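You operate a simulated robot arm through the tools that you are given. There is no shell and no other tool. Be economical: measure what you need, move in short steps, check, and stop when the job is done.

The job below is to be done with a simulated robot arm. You get a single attempt, and the scene is never put back.

## Task
Put the wooden brush on the white form.
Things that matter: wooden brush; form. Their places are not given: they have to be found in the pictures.

The check looks at the end state, three seconds after you hand in, the way a careful person would. Anything else that was tipped, shoved, dropped, spilled or broken makes it a failure.

## Robot
A 6-joint arm with a two-finger parallel gripper, fixed in place. Base frame: the origin is at the foot of the arm, x ahead of it, y to its left, z up; the work surface is at about z = 0. Readings come in m, degrees, newtons and seconds.
With the tool pointing down near the work surface it reaches from about 0.14 to 0.58 m from the base axis. Its first joint turns from -66.0 to 66.0 degrees. Payload 2.1 kg.
The TCP is the grasp point between the finger pads, 0.03 m short of the fingertips. In the tool frame z runs along the fingers and y along their closing line. The gripper opens to 0.094 m. The fingers are 0.028 m wide and 0.01 m thick; the gripper's body (0.05 by 0.096 m) begins 0.055 m behind the TCP.
Orientation is that of the tool frame in the base frame, as [roll, pitch, yaw] about the fixed x, y, z axes, in that order (R = Rz(yaw) Ry(pitch) Rx(roll)). With the fingers straight down and closing along the base's y, the tool's x points along the base's -x, its y along +y and its z along -z.

## Interface
- The arm moves only by the tool servo_tool. Its argument "motion" is a list that holds one entry, the list of rows, each a list of 5 numbers: the closure in counts, from 0 (fully open) to 255 (shut), then the shift along the base's x, y, z in m, then the turn about the base's z in degrees. In form: [[[fingers, x, y, z, twist], ...]]. A call has 1 to 8 rows; each row is the pose to reach, as a shift and turn from the pose commanded when the call began. A row lasts 0.2 s, in which the tool goes at most 0.05 m and 8.6 degrees; a call with a longer step from one row to the next is refused whole, and so is a gripper value outside its range. A pose out of reach is approached as far as the arm can. The call stops where the force on the tool passes 40 N (or 10 N more than at its start, if that is more) or the arm is blocked; 0.2 s more then pass. Each finger travels about 0.072 m/s and halts on what it meets, pressing with about 26 N; the grip force reading is that of the motor and also rises with nothing between the fingers. The clock runs only during rows and for 0.2 s after the last one: add rows that repeat a pose to give the fingers time. It gives the time, the measured TCP pose, the force on the tool (base axes), the opening and the grip force at its end, in the units of the frame above (readings bear some noise).
- Cameras (640 x 400 px; columns grow to the right, rows downward): "scene" is fixed at [0.0287, -0.3392, 0.4888]; the picture's right is [0.93, -0.38, 0.00], its down [-0.18, -0.43, -0.88] and it looks along [0.33, 0.82, -0.47] (base axes); focal length 309 px, centre (320, 200). "wrist" rides on the gripper at [-0.037, 0, -0.058] in the tool frame; the picture's right is [0.00, -1.00, 0.00], its down [0.97, 0.00, -0.24] and it looks along [0.24, 0.00, 0.97] (tool axes); focal length 218 px, centre (320, 200).
- grab_frame(camera): a new picture of that camera. It takes no simulated time.
- measure_at(camera, pixels): for up to 12 pixels [column, row] of the newest picture of that camera ("zoom" is the newest enlarged one), the place [x, y, z] in the base frame of the surface seen there, good to about 0.002 m, but the place of the scene camera against the robot may be out by one fixed shift of up to 0.025 m in any direction. It takes no simulated time.
- close_up(camera, box): a new picture of the part [left, top, right, bottom] of that camera's present view, enlarged. It takes no simulated time.
- finish_job(): hands the job in; it is judged then, once.

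Work in short steps. Measure before you move; look again where a grasp or a placing could have gone wrong, and mend it. You have 60 turns and 30 pictures in all, those below and enlarged ones among them. Open the gripper and draw the arm clear of the work before you hand the job in, unless the task says otherwise; then end with one line.

The tools are called after "Emit:" as a command line: name --argument value ..., lists and objects as JSON in quotes. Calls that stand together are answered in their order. servo_tool: Moves the arm, as the interface text tells. Its arguments: {"type":"object","properties":{"motion":{"type":"array"}},"required":["motion"]} The other tools are called the same way: grab_frame (camera) takes a picture; measure_at (camera, pixels) gives the place of the surface under pixels of a picture; close_up (camera, box) takes an enlarged picture of a part of a camera's view; finish_job () hands the job in.

At the start:

```text
t: 0.0
position: [0.3106, 0.1173, 0.3123]
ee_rot: [180.0, 0.0, 180.0]
contact_force: [-1.1, 0.6, -0.1]
grip_width: 0.0942
grasp_force: 0.0
```

scene: 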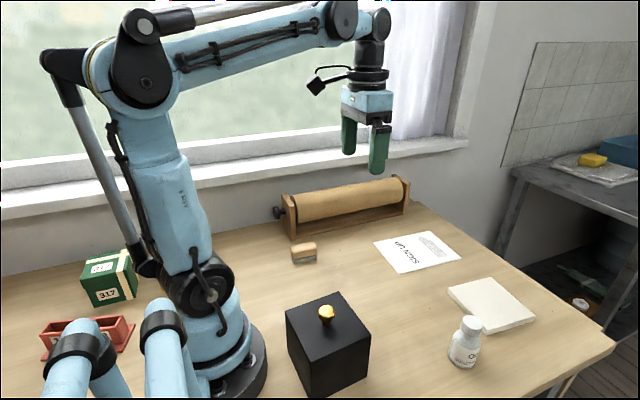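
wrist: 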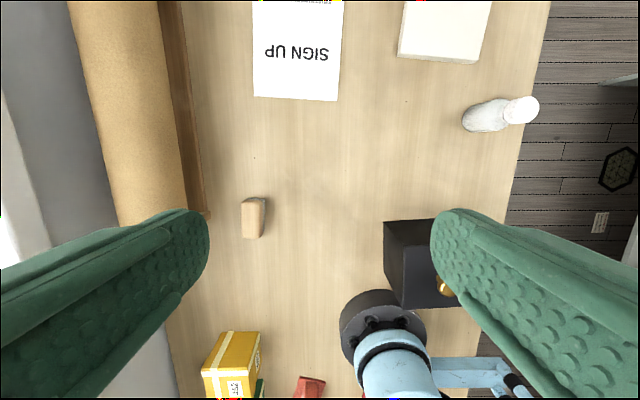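

The brush is at wrist pixel (252,217) and the form "SIGN UP" at (297,50). I'll take an enlarged view of the brush and measure both.

Emit:
close_up --camera "wrist" --box '[212, 180, 292, 250]'

Emit:
close_up --camera "scene" --box '[260, 220, 480, 300]'

Emit:
measure_at --camera "wrist" --pixels '[[252, 203], [252, 217], [250, 232], [244, 217], [264, 217], [256, 95], [335, 98], [257, 5], [340, 5], [230, 230], [180, 150], [205, 190]]'

Emit:
measure_at --camera "scene" --pixels '[[304, 246], [292, 252], [316, 249], [304, 262], [376, 241], [392, 272], [460, 259], [437, 233], [300, 275]]'

```text
5.71 times, centred on (252, 215) of wrist
```

zoom: 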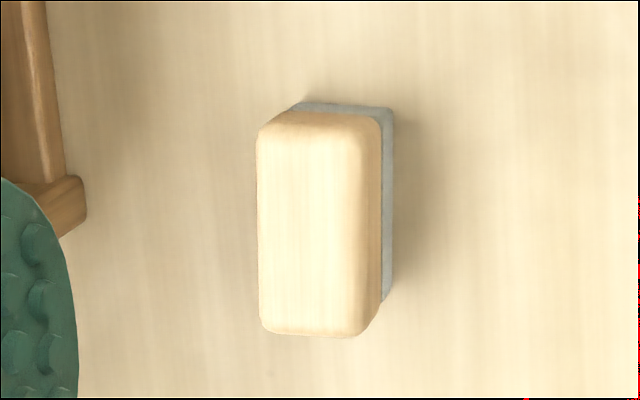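

```text
2.91 times, centred on (370, 260) of scene
```

zoom: 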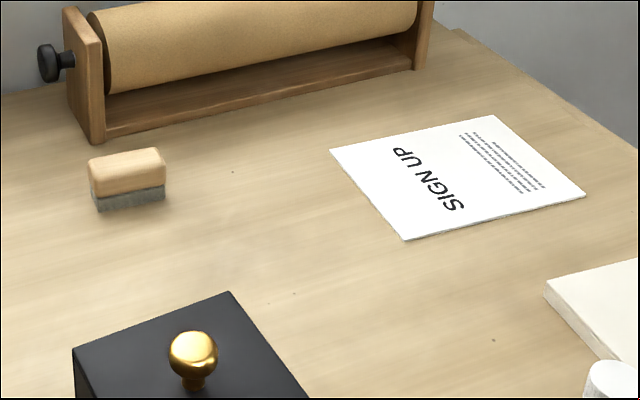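

```text
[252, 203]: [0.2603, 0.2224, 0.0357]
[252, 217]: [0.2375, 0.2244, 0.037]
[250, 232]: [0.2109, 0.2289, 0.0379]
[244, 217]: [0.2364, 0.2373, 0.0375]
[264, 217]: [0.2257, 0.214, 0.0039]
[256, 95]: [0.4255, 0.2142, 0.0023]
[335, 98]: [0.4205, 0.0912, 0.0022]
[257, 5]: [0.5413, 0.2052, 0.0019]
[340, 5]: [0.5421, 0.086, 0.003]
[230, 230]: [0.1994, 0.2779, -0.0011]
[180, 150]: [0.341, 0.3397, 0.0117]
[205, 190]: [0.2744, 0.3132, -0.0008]
```

```text
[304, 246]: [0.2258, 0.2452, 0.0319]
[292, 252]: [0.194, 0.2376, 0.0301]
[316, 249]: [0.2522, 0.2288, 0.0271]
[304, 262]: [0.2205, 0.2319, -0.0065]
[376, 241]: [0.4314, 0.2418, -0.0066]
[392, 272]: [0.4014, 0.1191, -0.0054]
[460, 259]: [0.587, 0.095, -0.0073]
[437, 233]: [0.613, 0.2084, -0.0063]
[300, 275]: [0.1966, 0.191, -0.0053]
```

The brush top is centred near (0.236, 0.226) at z≈0.037, with its long axis roughly along x. The form centre is about (0.483, 0.149). I'll move above the brush and partly close the fingers, to clear the paper-roll stand.

Emit:
servo_tool --motion '[[[30, -0.02, 0.03, -0.03, 0], [60, -0.04, 0.06, -0.06, 0], [60, -0.058, 0.085, -0.09, 0], [60, -0.07, 0.105, -0.12, 0], [60, -0.0746, 0.1087, -0.16, 0], [60, -0.0746, 0.1087, -0.175, 0], [60, -0.0746, 0.1087, -0.175, 0]]]'

Emit:
grab_frame --camera "wrist"

```text
t: 1.6
position: [0.2374, 0.2259, 0.1379]
ee_rot: [179.9, 0.0, -180.0]
contact_force: [0.1, 0.1, 0.8]
grip_width: 0.0719
grasp_force: 0.0
```

```text
25 pictures are left
```

wrist: 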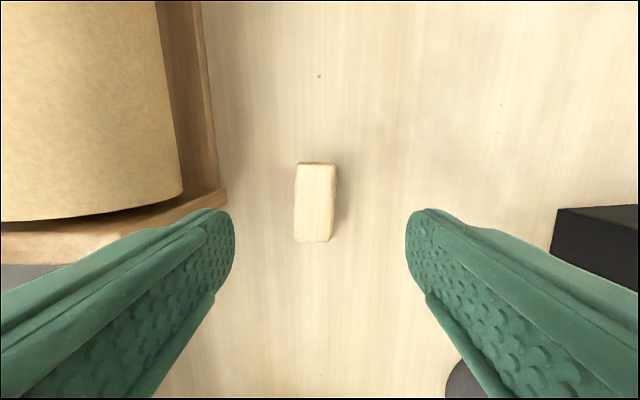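

The brush is at (315,203), slightly turned. I'll measure its edges and the stand.

Emit:
measure_at --camera "wrist" --pixels '[[298, 175], [295, 230], [334, 175], [330, 230], [316, 165], [312, 239], [315, 203], [227, 195], [220, 205], [345, 200]]'

Emit:
close_up --camera "wrist" --box '[265, 150, 365, 250]'

```text
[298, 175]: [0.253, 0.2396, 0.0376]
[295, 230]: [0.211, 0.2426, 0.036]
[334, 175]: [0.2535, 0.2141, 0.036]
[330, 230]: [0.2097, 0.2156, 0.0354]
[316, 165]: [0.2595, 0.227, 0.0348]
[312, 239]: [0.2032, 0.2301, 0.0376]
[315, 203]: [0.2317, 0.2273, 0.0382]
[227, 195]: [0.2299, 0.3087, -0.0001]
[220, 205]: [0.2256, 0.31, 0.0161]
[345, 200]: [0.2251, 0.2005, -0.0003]
```

```text
4.00 times, centred on (315, 200) of wrist
```

zoom: 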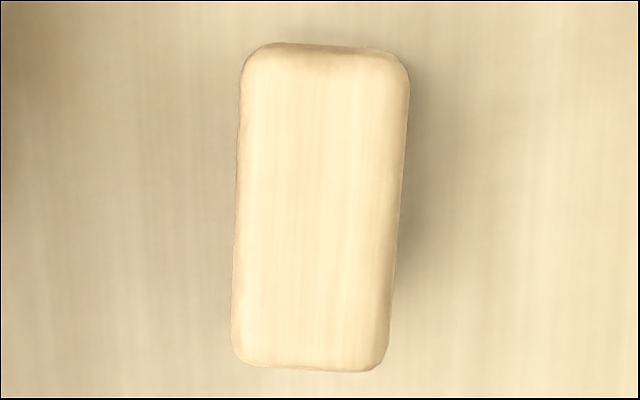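

The brush centre is (0.2315, 0.228), yaw about -3°, and the stand is at y≥0.308, clear of the fingers. I'll align and descend to z≈0.037, fingertips about 7 mm above the table.

Emit:
servo_tool --motion '[[[60, -0.006, 0.002, -0.03, -3], [60, -0.006, 0.002, -0.06, -3], [60, -0.006, 0.002, -0.085, -3], [60, -0.006, 0.002, -0.1, -3], [60, -0.006, 0.002, -0.1, -3]]]'

Emit:
grab_frame --camera "wrist"

```text
t: 2.8
position: [0.2306, 0.2279, 0.037]
ee_rot: [-180.0, 0.0, 177.0]
contact_force: [0.0, -0.2, -0.7]
grip_width: 0.0719
grasp_force: 0.0
```

```text
23 pictures are left
```

wrist: 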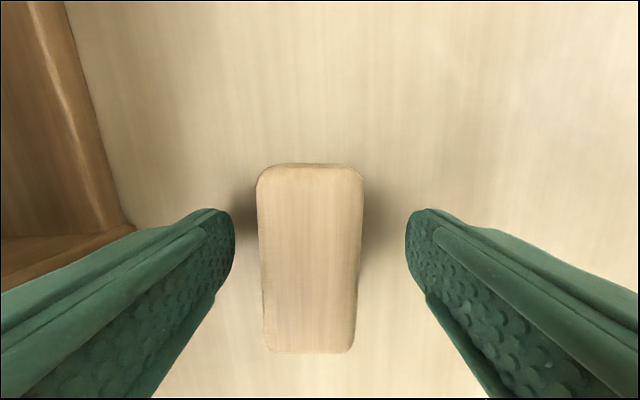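

Brush spans columns 257–363 (centre 310), about 3 mm to +y. I'll shift over and close.

Emit:
servo_tool --motion '[[[60, 0, 0.003, 0, 0], [100, 0, 0.003, 0, 0], [150, 0, 0.003, 0, 0], [190, 0, 0.003, 0, 0], [200, 0, 0.003, 0, 0], [210, 0, 0.003, 0, 0], [210, 0, 0.003, 0, 0]]]'

```text
t: 4.4
position: [0.231, 0.2289, 0.0371]
ee_rot: [180.0, 0.0, 177.0]
contact_force: [0.5, -0.6, 0.3]
grip_width: 0.0356
grasp_force: 26.7
```

The fingers stopped at 0.0356 m with 26.7 N, so the brush is held. I'll lift it.

Emit:
servo_tool --motion '[[[210, 0, 0, 0.02, 0], [210, 0, 0, 0.05, 0], [210, 0, 0, 0.09, 0], [210, 0, 0, 0.09, 0]]]'

Emit:
grab_frame --camera "wrist"

```text
t: 5.4
position: [0.2288, 0.2309, 0.128]
ee_rot: [-180.0, 0.0, 177.0]
contact_force: [0.1, 0.7, 0.2]
grip_width: 0.0165
grasp_force: 0.1
```

```text
22 pictures are left
```

wrist: 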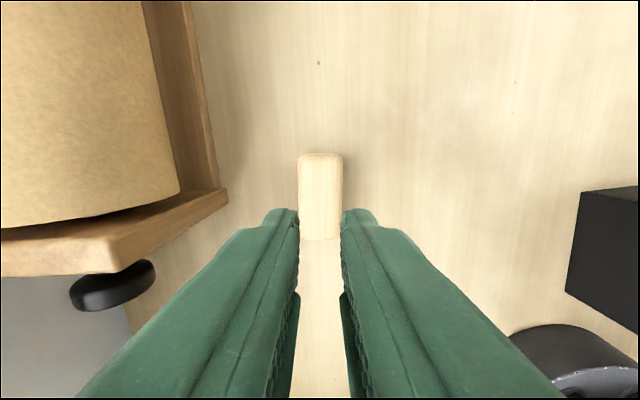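

The brush slipped out: the opening is now 0.0165 m and the brush is still on the table at (320,196). I'll reopen and measure it again.

Emit:
servo_tool --motion '[[[60, 0, 0, 0, 0], [60, 0, 0, 0, 0], [60, 0, 0, 0, 0], [60, 0, 0, 0, 0]]]'

Emit:
close_up --camera "wrist" --box '[260, 140, 380, 260]'

Emit:
close_up --camera "scene" --box '[260, 210, 360, 280]'

Emit:
measure_at --camera "wrist" --pixels '[[303, 165], [301, 225], [339, 165], [337, 225], [320, 156], [319, 237], [320, 196]]'

```text
t: 6.4
position: [0.2317, 0.2312, 0.1274]
ee_rot: [180.0, -0.1, 177.0]
contact_force: [0.3, -0.7, 0.5]
grip_width: 0.0719
grasp_force: 0.1
```

```text
3.33 times, centred on (320, 200) of wrist
```

zoom: 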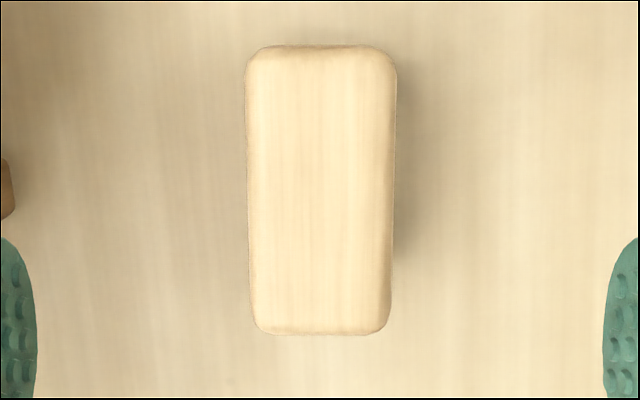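

```text
5.71 times, centred on (310, 245) of scene
```

zoom: 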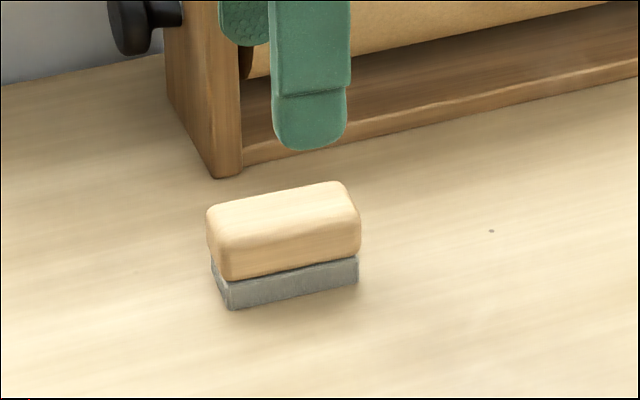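

```text
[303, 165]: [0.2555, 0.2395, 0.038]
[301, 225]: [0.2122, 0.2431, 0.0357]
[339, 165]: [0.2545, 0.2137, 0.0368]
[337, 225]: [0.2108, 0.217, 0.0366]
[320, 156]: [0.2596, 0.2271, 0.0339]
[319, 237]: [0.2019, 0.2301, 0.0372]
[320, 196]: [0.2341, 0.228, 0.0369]
```

The brush sits flat and barely moved, centred at (0.231, 0.2285). The pads probably only gripped its rounded top edges, so I'll go about 5 mm lower, close fully and lift slowly.

Emit:
servo_tool --motion '[[[60, 0.0005, -0.002, -0.03, -1], [60, 0.0005, -0.002, -0.06, -1], [60, 0.0005, -0.002, -0.08, -1], [60, 0.0005, -0.002, -0.09, -1], [60, 0.0005, -0.002, -0.095, -1], [60, 0.0005, -0.002, -0.095, -1]]]'

Emit:
servo_tool --motion '[[[120, 0, 0, 0, 0], [160, 0, 0, 0, 0], [200, 0, 0, 0, 0], [255, 0, 0, 0, 0], [255, 0, 0, 0, 0], [255, 0, 0, 0, 0], [255, 0, 0, 0, 0]]]'

Emit:
servo_tool --motion '[[[255, 0, 0, 0.002, 0], [255, 0, 0, 0.004, 0], [255, 0, 0, 0.007, 0], [255, 0, 0, 0.01, 0], [255, 0, 0, 0.01, 0]]]'

Emit:
close_up --camera "scene" --box '[260, 210, 360, 280]'

```text
t: 7.8
position: [0.2319, 0.2287, 0.033]
ee_rot: [-180.0, 0.0, 175.9]
contact_force: [0.5, 0.6, 0.6]
grip_width: 0.072
grasp_force: 0.0
```

```text
t: 9.4
position: [0.2312, 0.2276, 0.0322]
ee_rot: [179.9, 0.0, 176.0]
contact_force: [-0.3, -0.5, -0.6]
grip_width: 0.0356
grasp_force: 26.1
```

```text
t: 10.6
position: [0.2306, 0.2282, 0.043]
ee_rot: [-180.0, -0.1, 176.0]
contact_force: [-0.3, -0.4, -1.0]
grip_width: 0.0353
grasp_force: 26.6
```

```text
5.71 times, centred on (310, 245) of scene
```

zoom: 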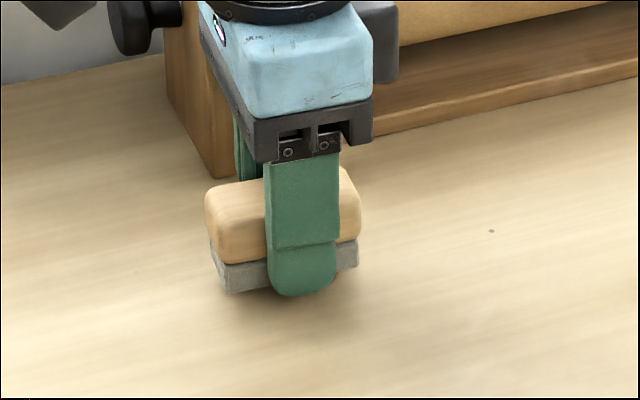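

The brush's bottom corner rose from row 308 to 293 in the zoom and the opening holds at 0.0353 m, so it's lifted. I'll continue slowly.

Emit:
servo_tool --motion '[[[255, 0, 0, 0.004, 0], [255, 0, 0, 0.01, 0], [255, 0, 0, 0.017, 0], [255, 0, 0, 0.024, 0], [255, 0, 0, 0.031, 0], [255, 0, 0, 0.037, 0], [255, 0, 0, 0.04, 0], [255, 0, 0, 0.04, 0]]]'

Emit:
close_up --camera "scene" --box '[260, 200, 360, 270]'

```text
t: 12.4
position: [0.2311, 0.2283, 0.0825]
ee_rot: [179.9, -0.1, 175.9]
contact_force: [-0.3, 0.6, -1.8]
grip_width: 0.0356
grasp_force: 26.0
```

```text
5.71 times, centred on (310, 235) of scene
```

zoom: 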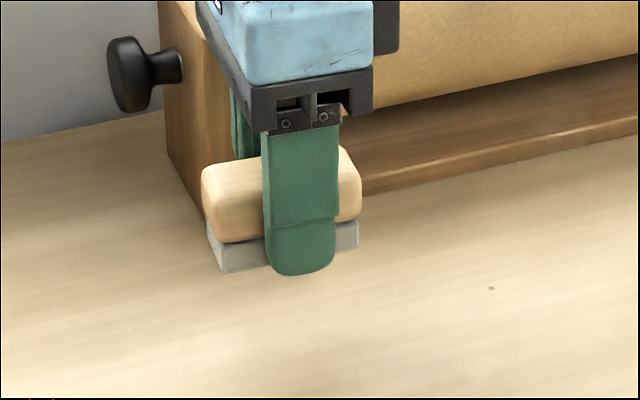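

It is held with no slip. Now I'll carry it over the form centre (0.483, 0.149) in gentle steps.

Emit:
servo_tool --motion '[[[255, 0.006, -0.002, 0.002, 0], [255, 0.02, -0.006, 0.005, 0], [255, 0.04, -0.0125, 0.005, 0], [255, 0.06, -0.019, 0.005, 0], [255, 0.08, -0.025, 0.005, 0], [255, 0.1, -0.031, 0.005, 0], [255, 0.114, -0.036, 0.005, 0], [255, 0.12, -0.038, 0.005, 0]]]'

Emit:
servo_tool --motion '[[[255, 0.006, -0.002, 0, 0], [255, 0.02, -0.006, 0, 0], [255, 0.04, -0.0125, 0, 0], [255, 0.06, -0.019, 0, 0], [255, 0.08, -0.025, 0, 0], [255, 0.1, -0.031, 0, 0], [255, 0.12, -0.037, 0, 0], [255, 0.13, -0.04, 0, 0]]]'

Emit:
grab_frame --camera "scene"

Emit:
grab_frame --camera "wrist"

```text
t: 14.2
position: [0.3507, 0.1915, 0.0864]
ee_rot: [-180.0, 0.0, 175.9]
contact_force: [-0.6, 0.4, -0.9]
grip_width: 0.0356
grasp_force: 26.2
```

```text
t: 16.0
position: [0.4808, 0.1509, 0.0853]
ee_rot: [179.9, -0.1, 175.9]
contact_force: [-0.9, 1.0, -0.9]
grip_width: 0.0357
grasp_force: 26.4
```

```text
17 pictures are left
```

scene: 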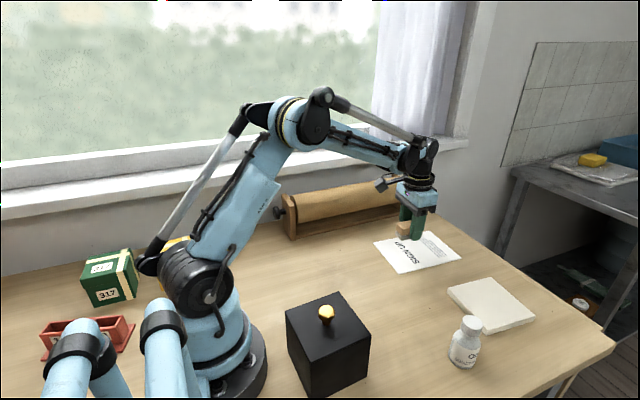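

```text
16 pictures are left
```

wrist: 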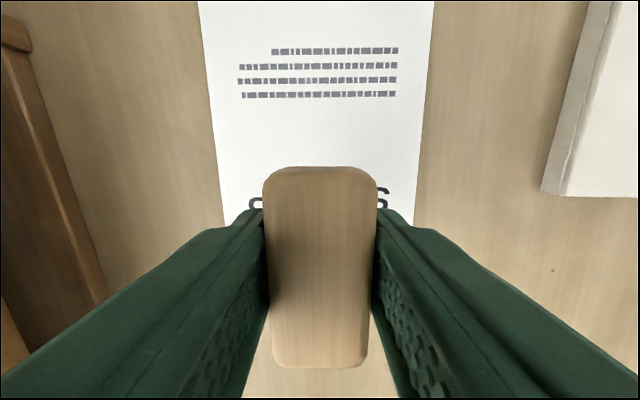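

The form seems longer in x than assumed. I'll measure its edges.

Emit:
measure_at --camera "wrist" --pixels '[[202, 20], [432, 20], [222, 200], [416, 200], [200, 3], [433, 3], [215, 130], [424, 130], [562, 190]]'

Emit:
measure_at --camera "scene" --pixels '[[377, 241], [396, 271], [458, 259], [433, 234]]'

```text
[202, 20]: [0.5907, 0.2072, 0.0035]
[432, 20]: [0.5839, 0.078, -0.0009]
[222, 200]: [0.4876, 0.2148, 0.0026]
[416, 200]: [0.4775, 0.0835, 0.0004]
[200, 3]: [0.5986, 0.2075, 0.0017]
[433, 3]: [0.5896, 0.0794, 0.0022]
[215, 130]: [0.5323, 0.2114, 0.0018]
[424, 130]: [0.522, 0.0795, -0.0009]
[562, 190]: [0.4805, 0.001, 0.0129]
```

```text
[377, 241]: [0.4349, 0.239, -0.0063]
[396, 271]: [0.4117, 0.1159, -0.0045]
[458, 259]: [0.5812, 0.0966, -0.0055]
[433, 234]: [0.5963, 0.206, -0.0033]
```

The form spans x≈0.42–0.60 and y≈0.08–0.21, so its centre is about (0.51, 0.146). I'll shift +0.027 in x and lower to just above it.

Emit:
servo_tool --motion '[[[255, 0.01, -0.001, 0, 0], [255, 0.022, -0.002, 0, 0], [255, 0.027, -0.003, -0.005, 0], [255, 0.027, -0.003, -0.02, 0], [255, 0.027, -0.003, -0.035, 0], [255, 0.027, -0.003, -0.042, 0], [255, 0.027, -0.003, -0.046, 0], [255, 0.027, -0.003, -0.046, 0]]]'

Emit:
close_up --camera "scene" --box '[360, 200, 480, 280]'

```text
t: 17.8
position: [0.5078, 0.148, 0.0416]
ee_rot: [179.9, 0.0, 176.0]
contact_force: [0.6, -0.5, -0.9]
grip_width: 0.0357
grasp_force: 26.5
```

```text
5.00 times, centred on (420, 240) of scene
```

zoom: 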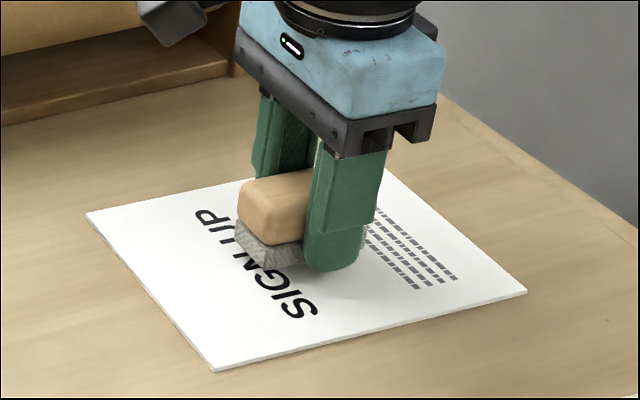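

The brush is about 7 mm above the form's middle. I'll lower it the rest in small steps, watching the force.

Emit:
servo_tool --motion '[[[255, 0, 0, -0.002, 0], [255, 0, 0, -0.004, 0], [255, 0, 0, -0.0055, 0], [255, 0, 0, -0.0065, 0], [255, 0, 0, -0.0065, 0]]]'

```text
t: 19.0
position: [0.5072, 0.1467, 0.0362]
ee_rot: [-180.0, -0.2, 175.9]
contact_force: [0.1, -0.6, 3.8]
grip_width: 0.0356
grasp_force: 26.6
```

The upward force of 3.8 N shows the brush has landed on the form. I'll open to about 0.06–0.07 m without moving.

Emit:
servo_tool --motion '[[[140, 0, 0, 0, 0], [100, 0, 0, 0, 0], [60, 0, 0, 0, 0], [60, 0, 0, 0, 0], [60, 0, 0, 0, 0], [60, 0, 0, 0, 0]]]'

Emit:
servo_tool --motion '[[[60, 0, 0, 0.02, 0], [60, 0, 0, 0.05, 0], [60, 0, 0, 0.09, 0], [60, -0.01, 0, 0.13, 0], [60, -0.04, 0, 0.16, 0], [60, -0.08, 0, 0.18, 0], [60, -0.12, 0, 0.2, 0], [60, -0.12, 0, 0.2, 0]]]'

Emit:
grab_frame --camera "scene"

Emit:
close_up --camera "scene" --box '[360, 200, 480, 280]'

```text
t: 20.4
position: [0.508, 0.1472, 0.0352]
ee_rot: [179.9, 0.0, 175.9]
contact_force: [0.4, 0.3, -0.3]
grip_width: 0.0721
grasp_force: 0.1
```

```text
t: 22.2
position: [0.3875, 0.1492, 0.2347]
ee_rot: [-180.0, 0.0, 176.0]
contact_force: [0.1, 0.6, -0.4]
grip_width: 0.0718
grasp_force: 0.0
```

```text
14 pictures are left
```

scene: 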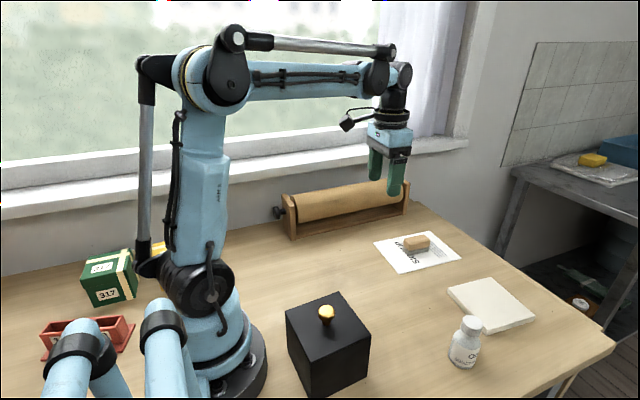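

```text
5.00 times, centred on (420, 240) of scene
```

zoom: 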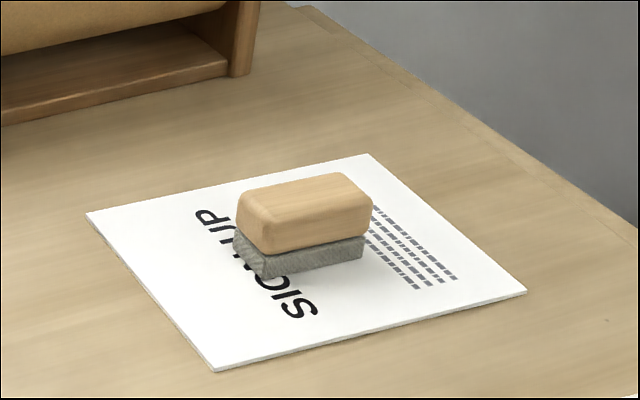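

The brush rests upright and flat on the form, the other objects look undisturbed, and the arm is clear with the gripper open. I'm handing in.

Emit:
finish_job

```text
The job is handed in.
```

The wooden brush is lying flat near the middle of the white form, and the job is handed in; the first grasp slipped, but the second held and nothing else looked disturbed.
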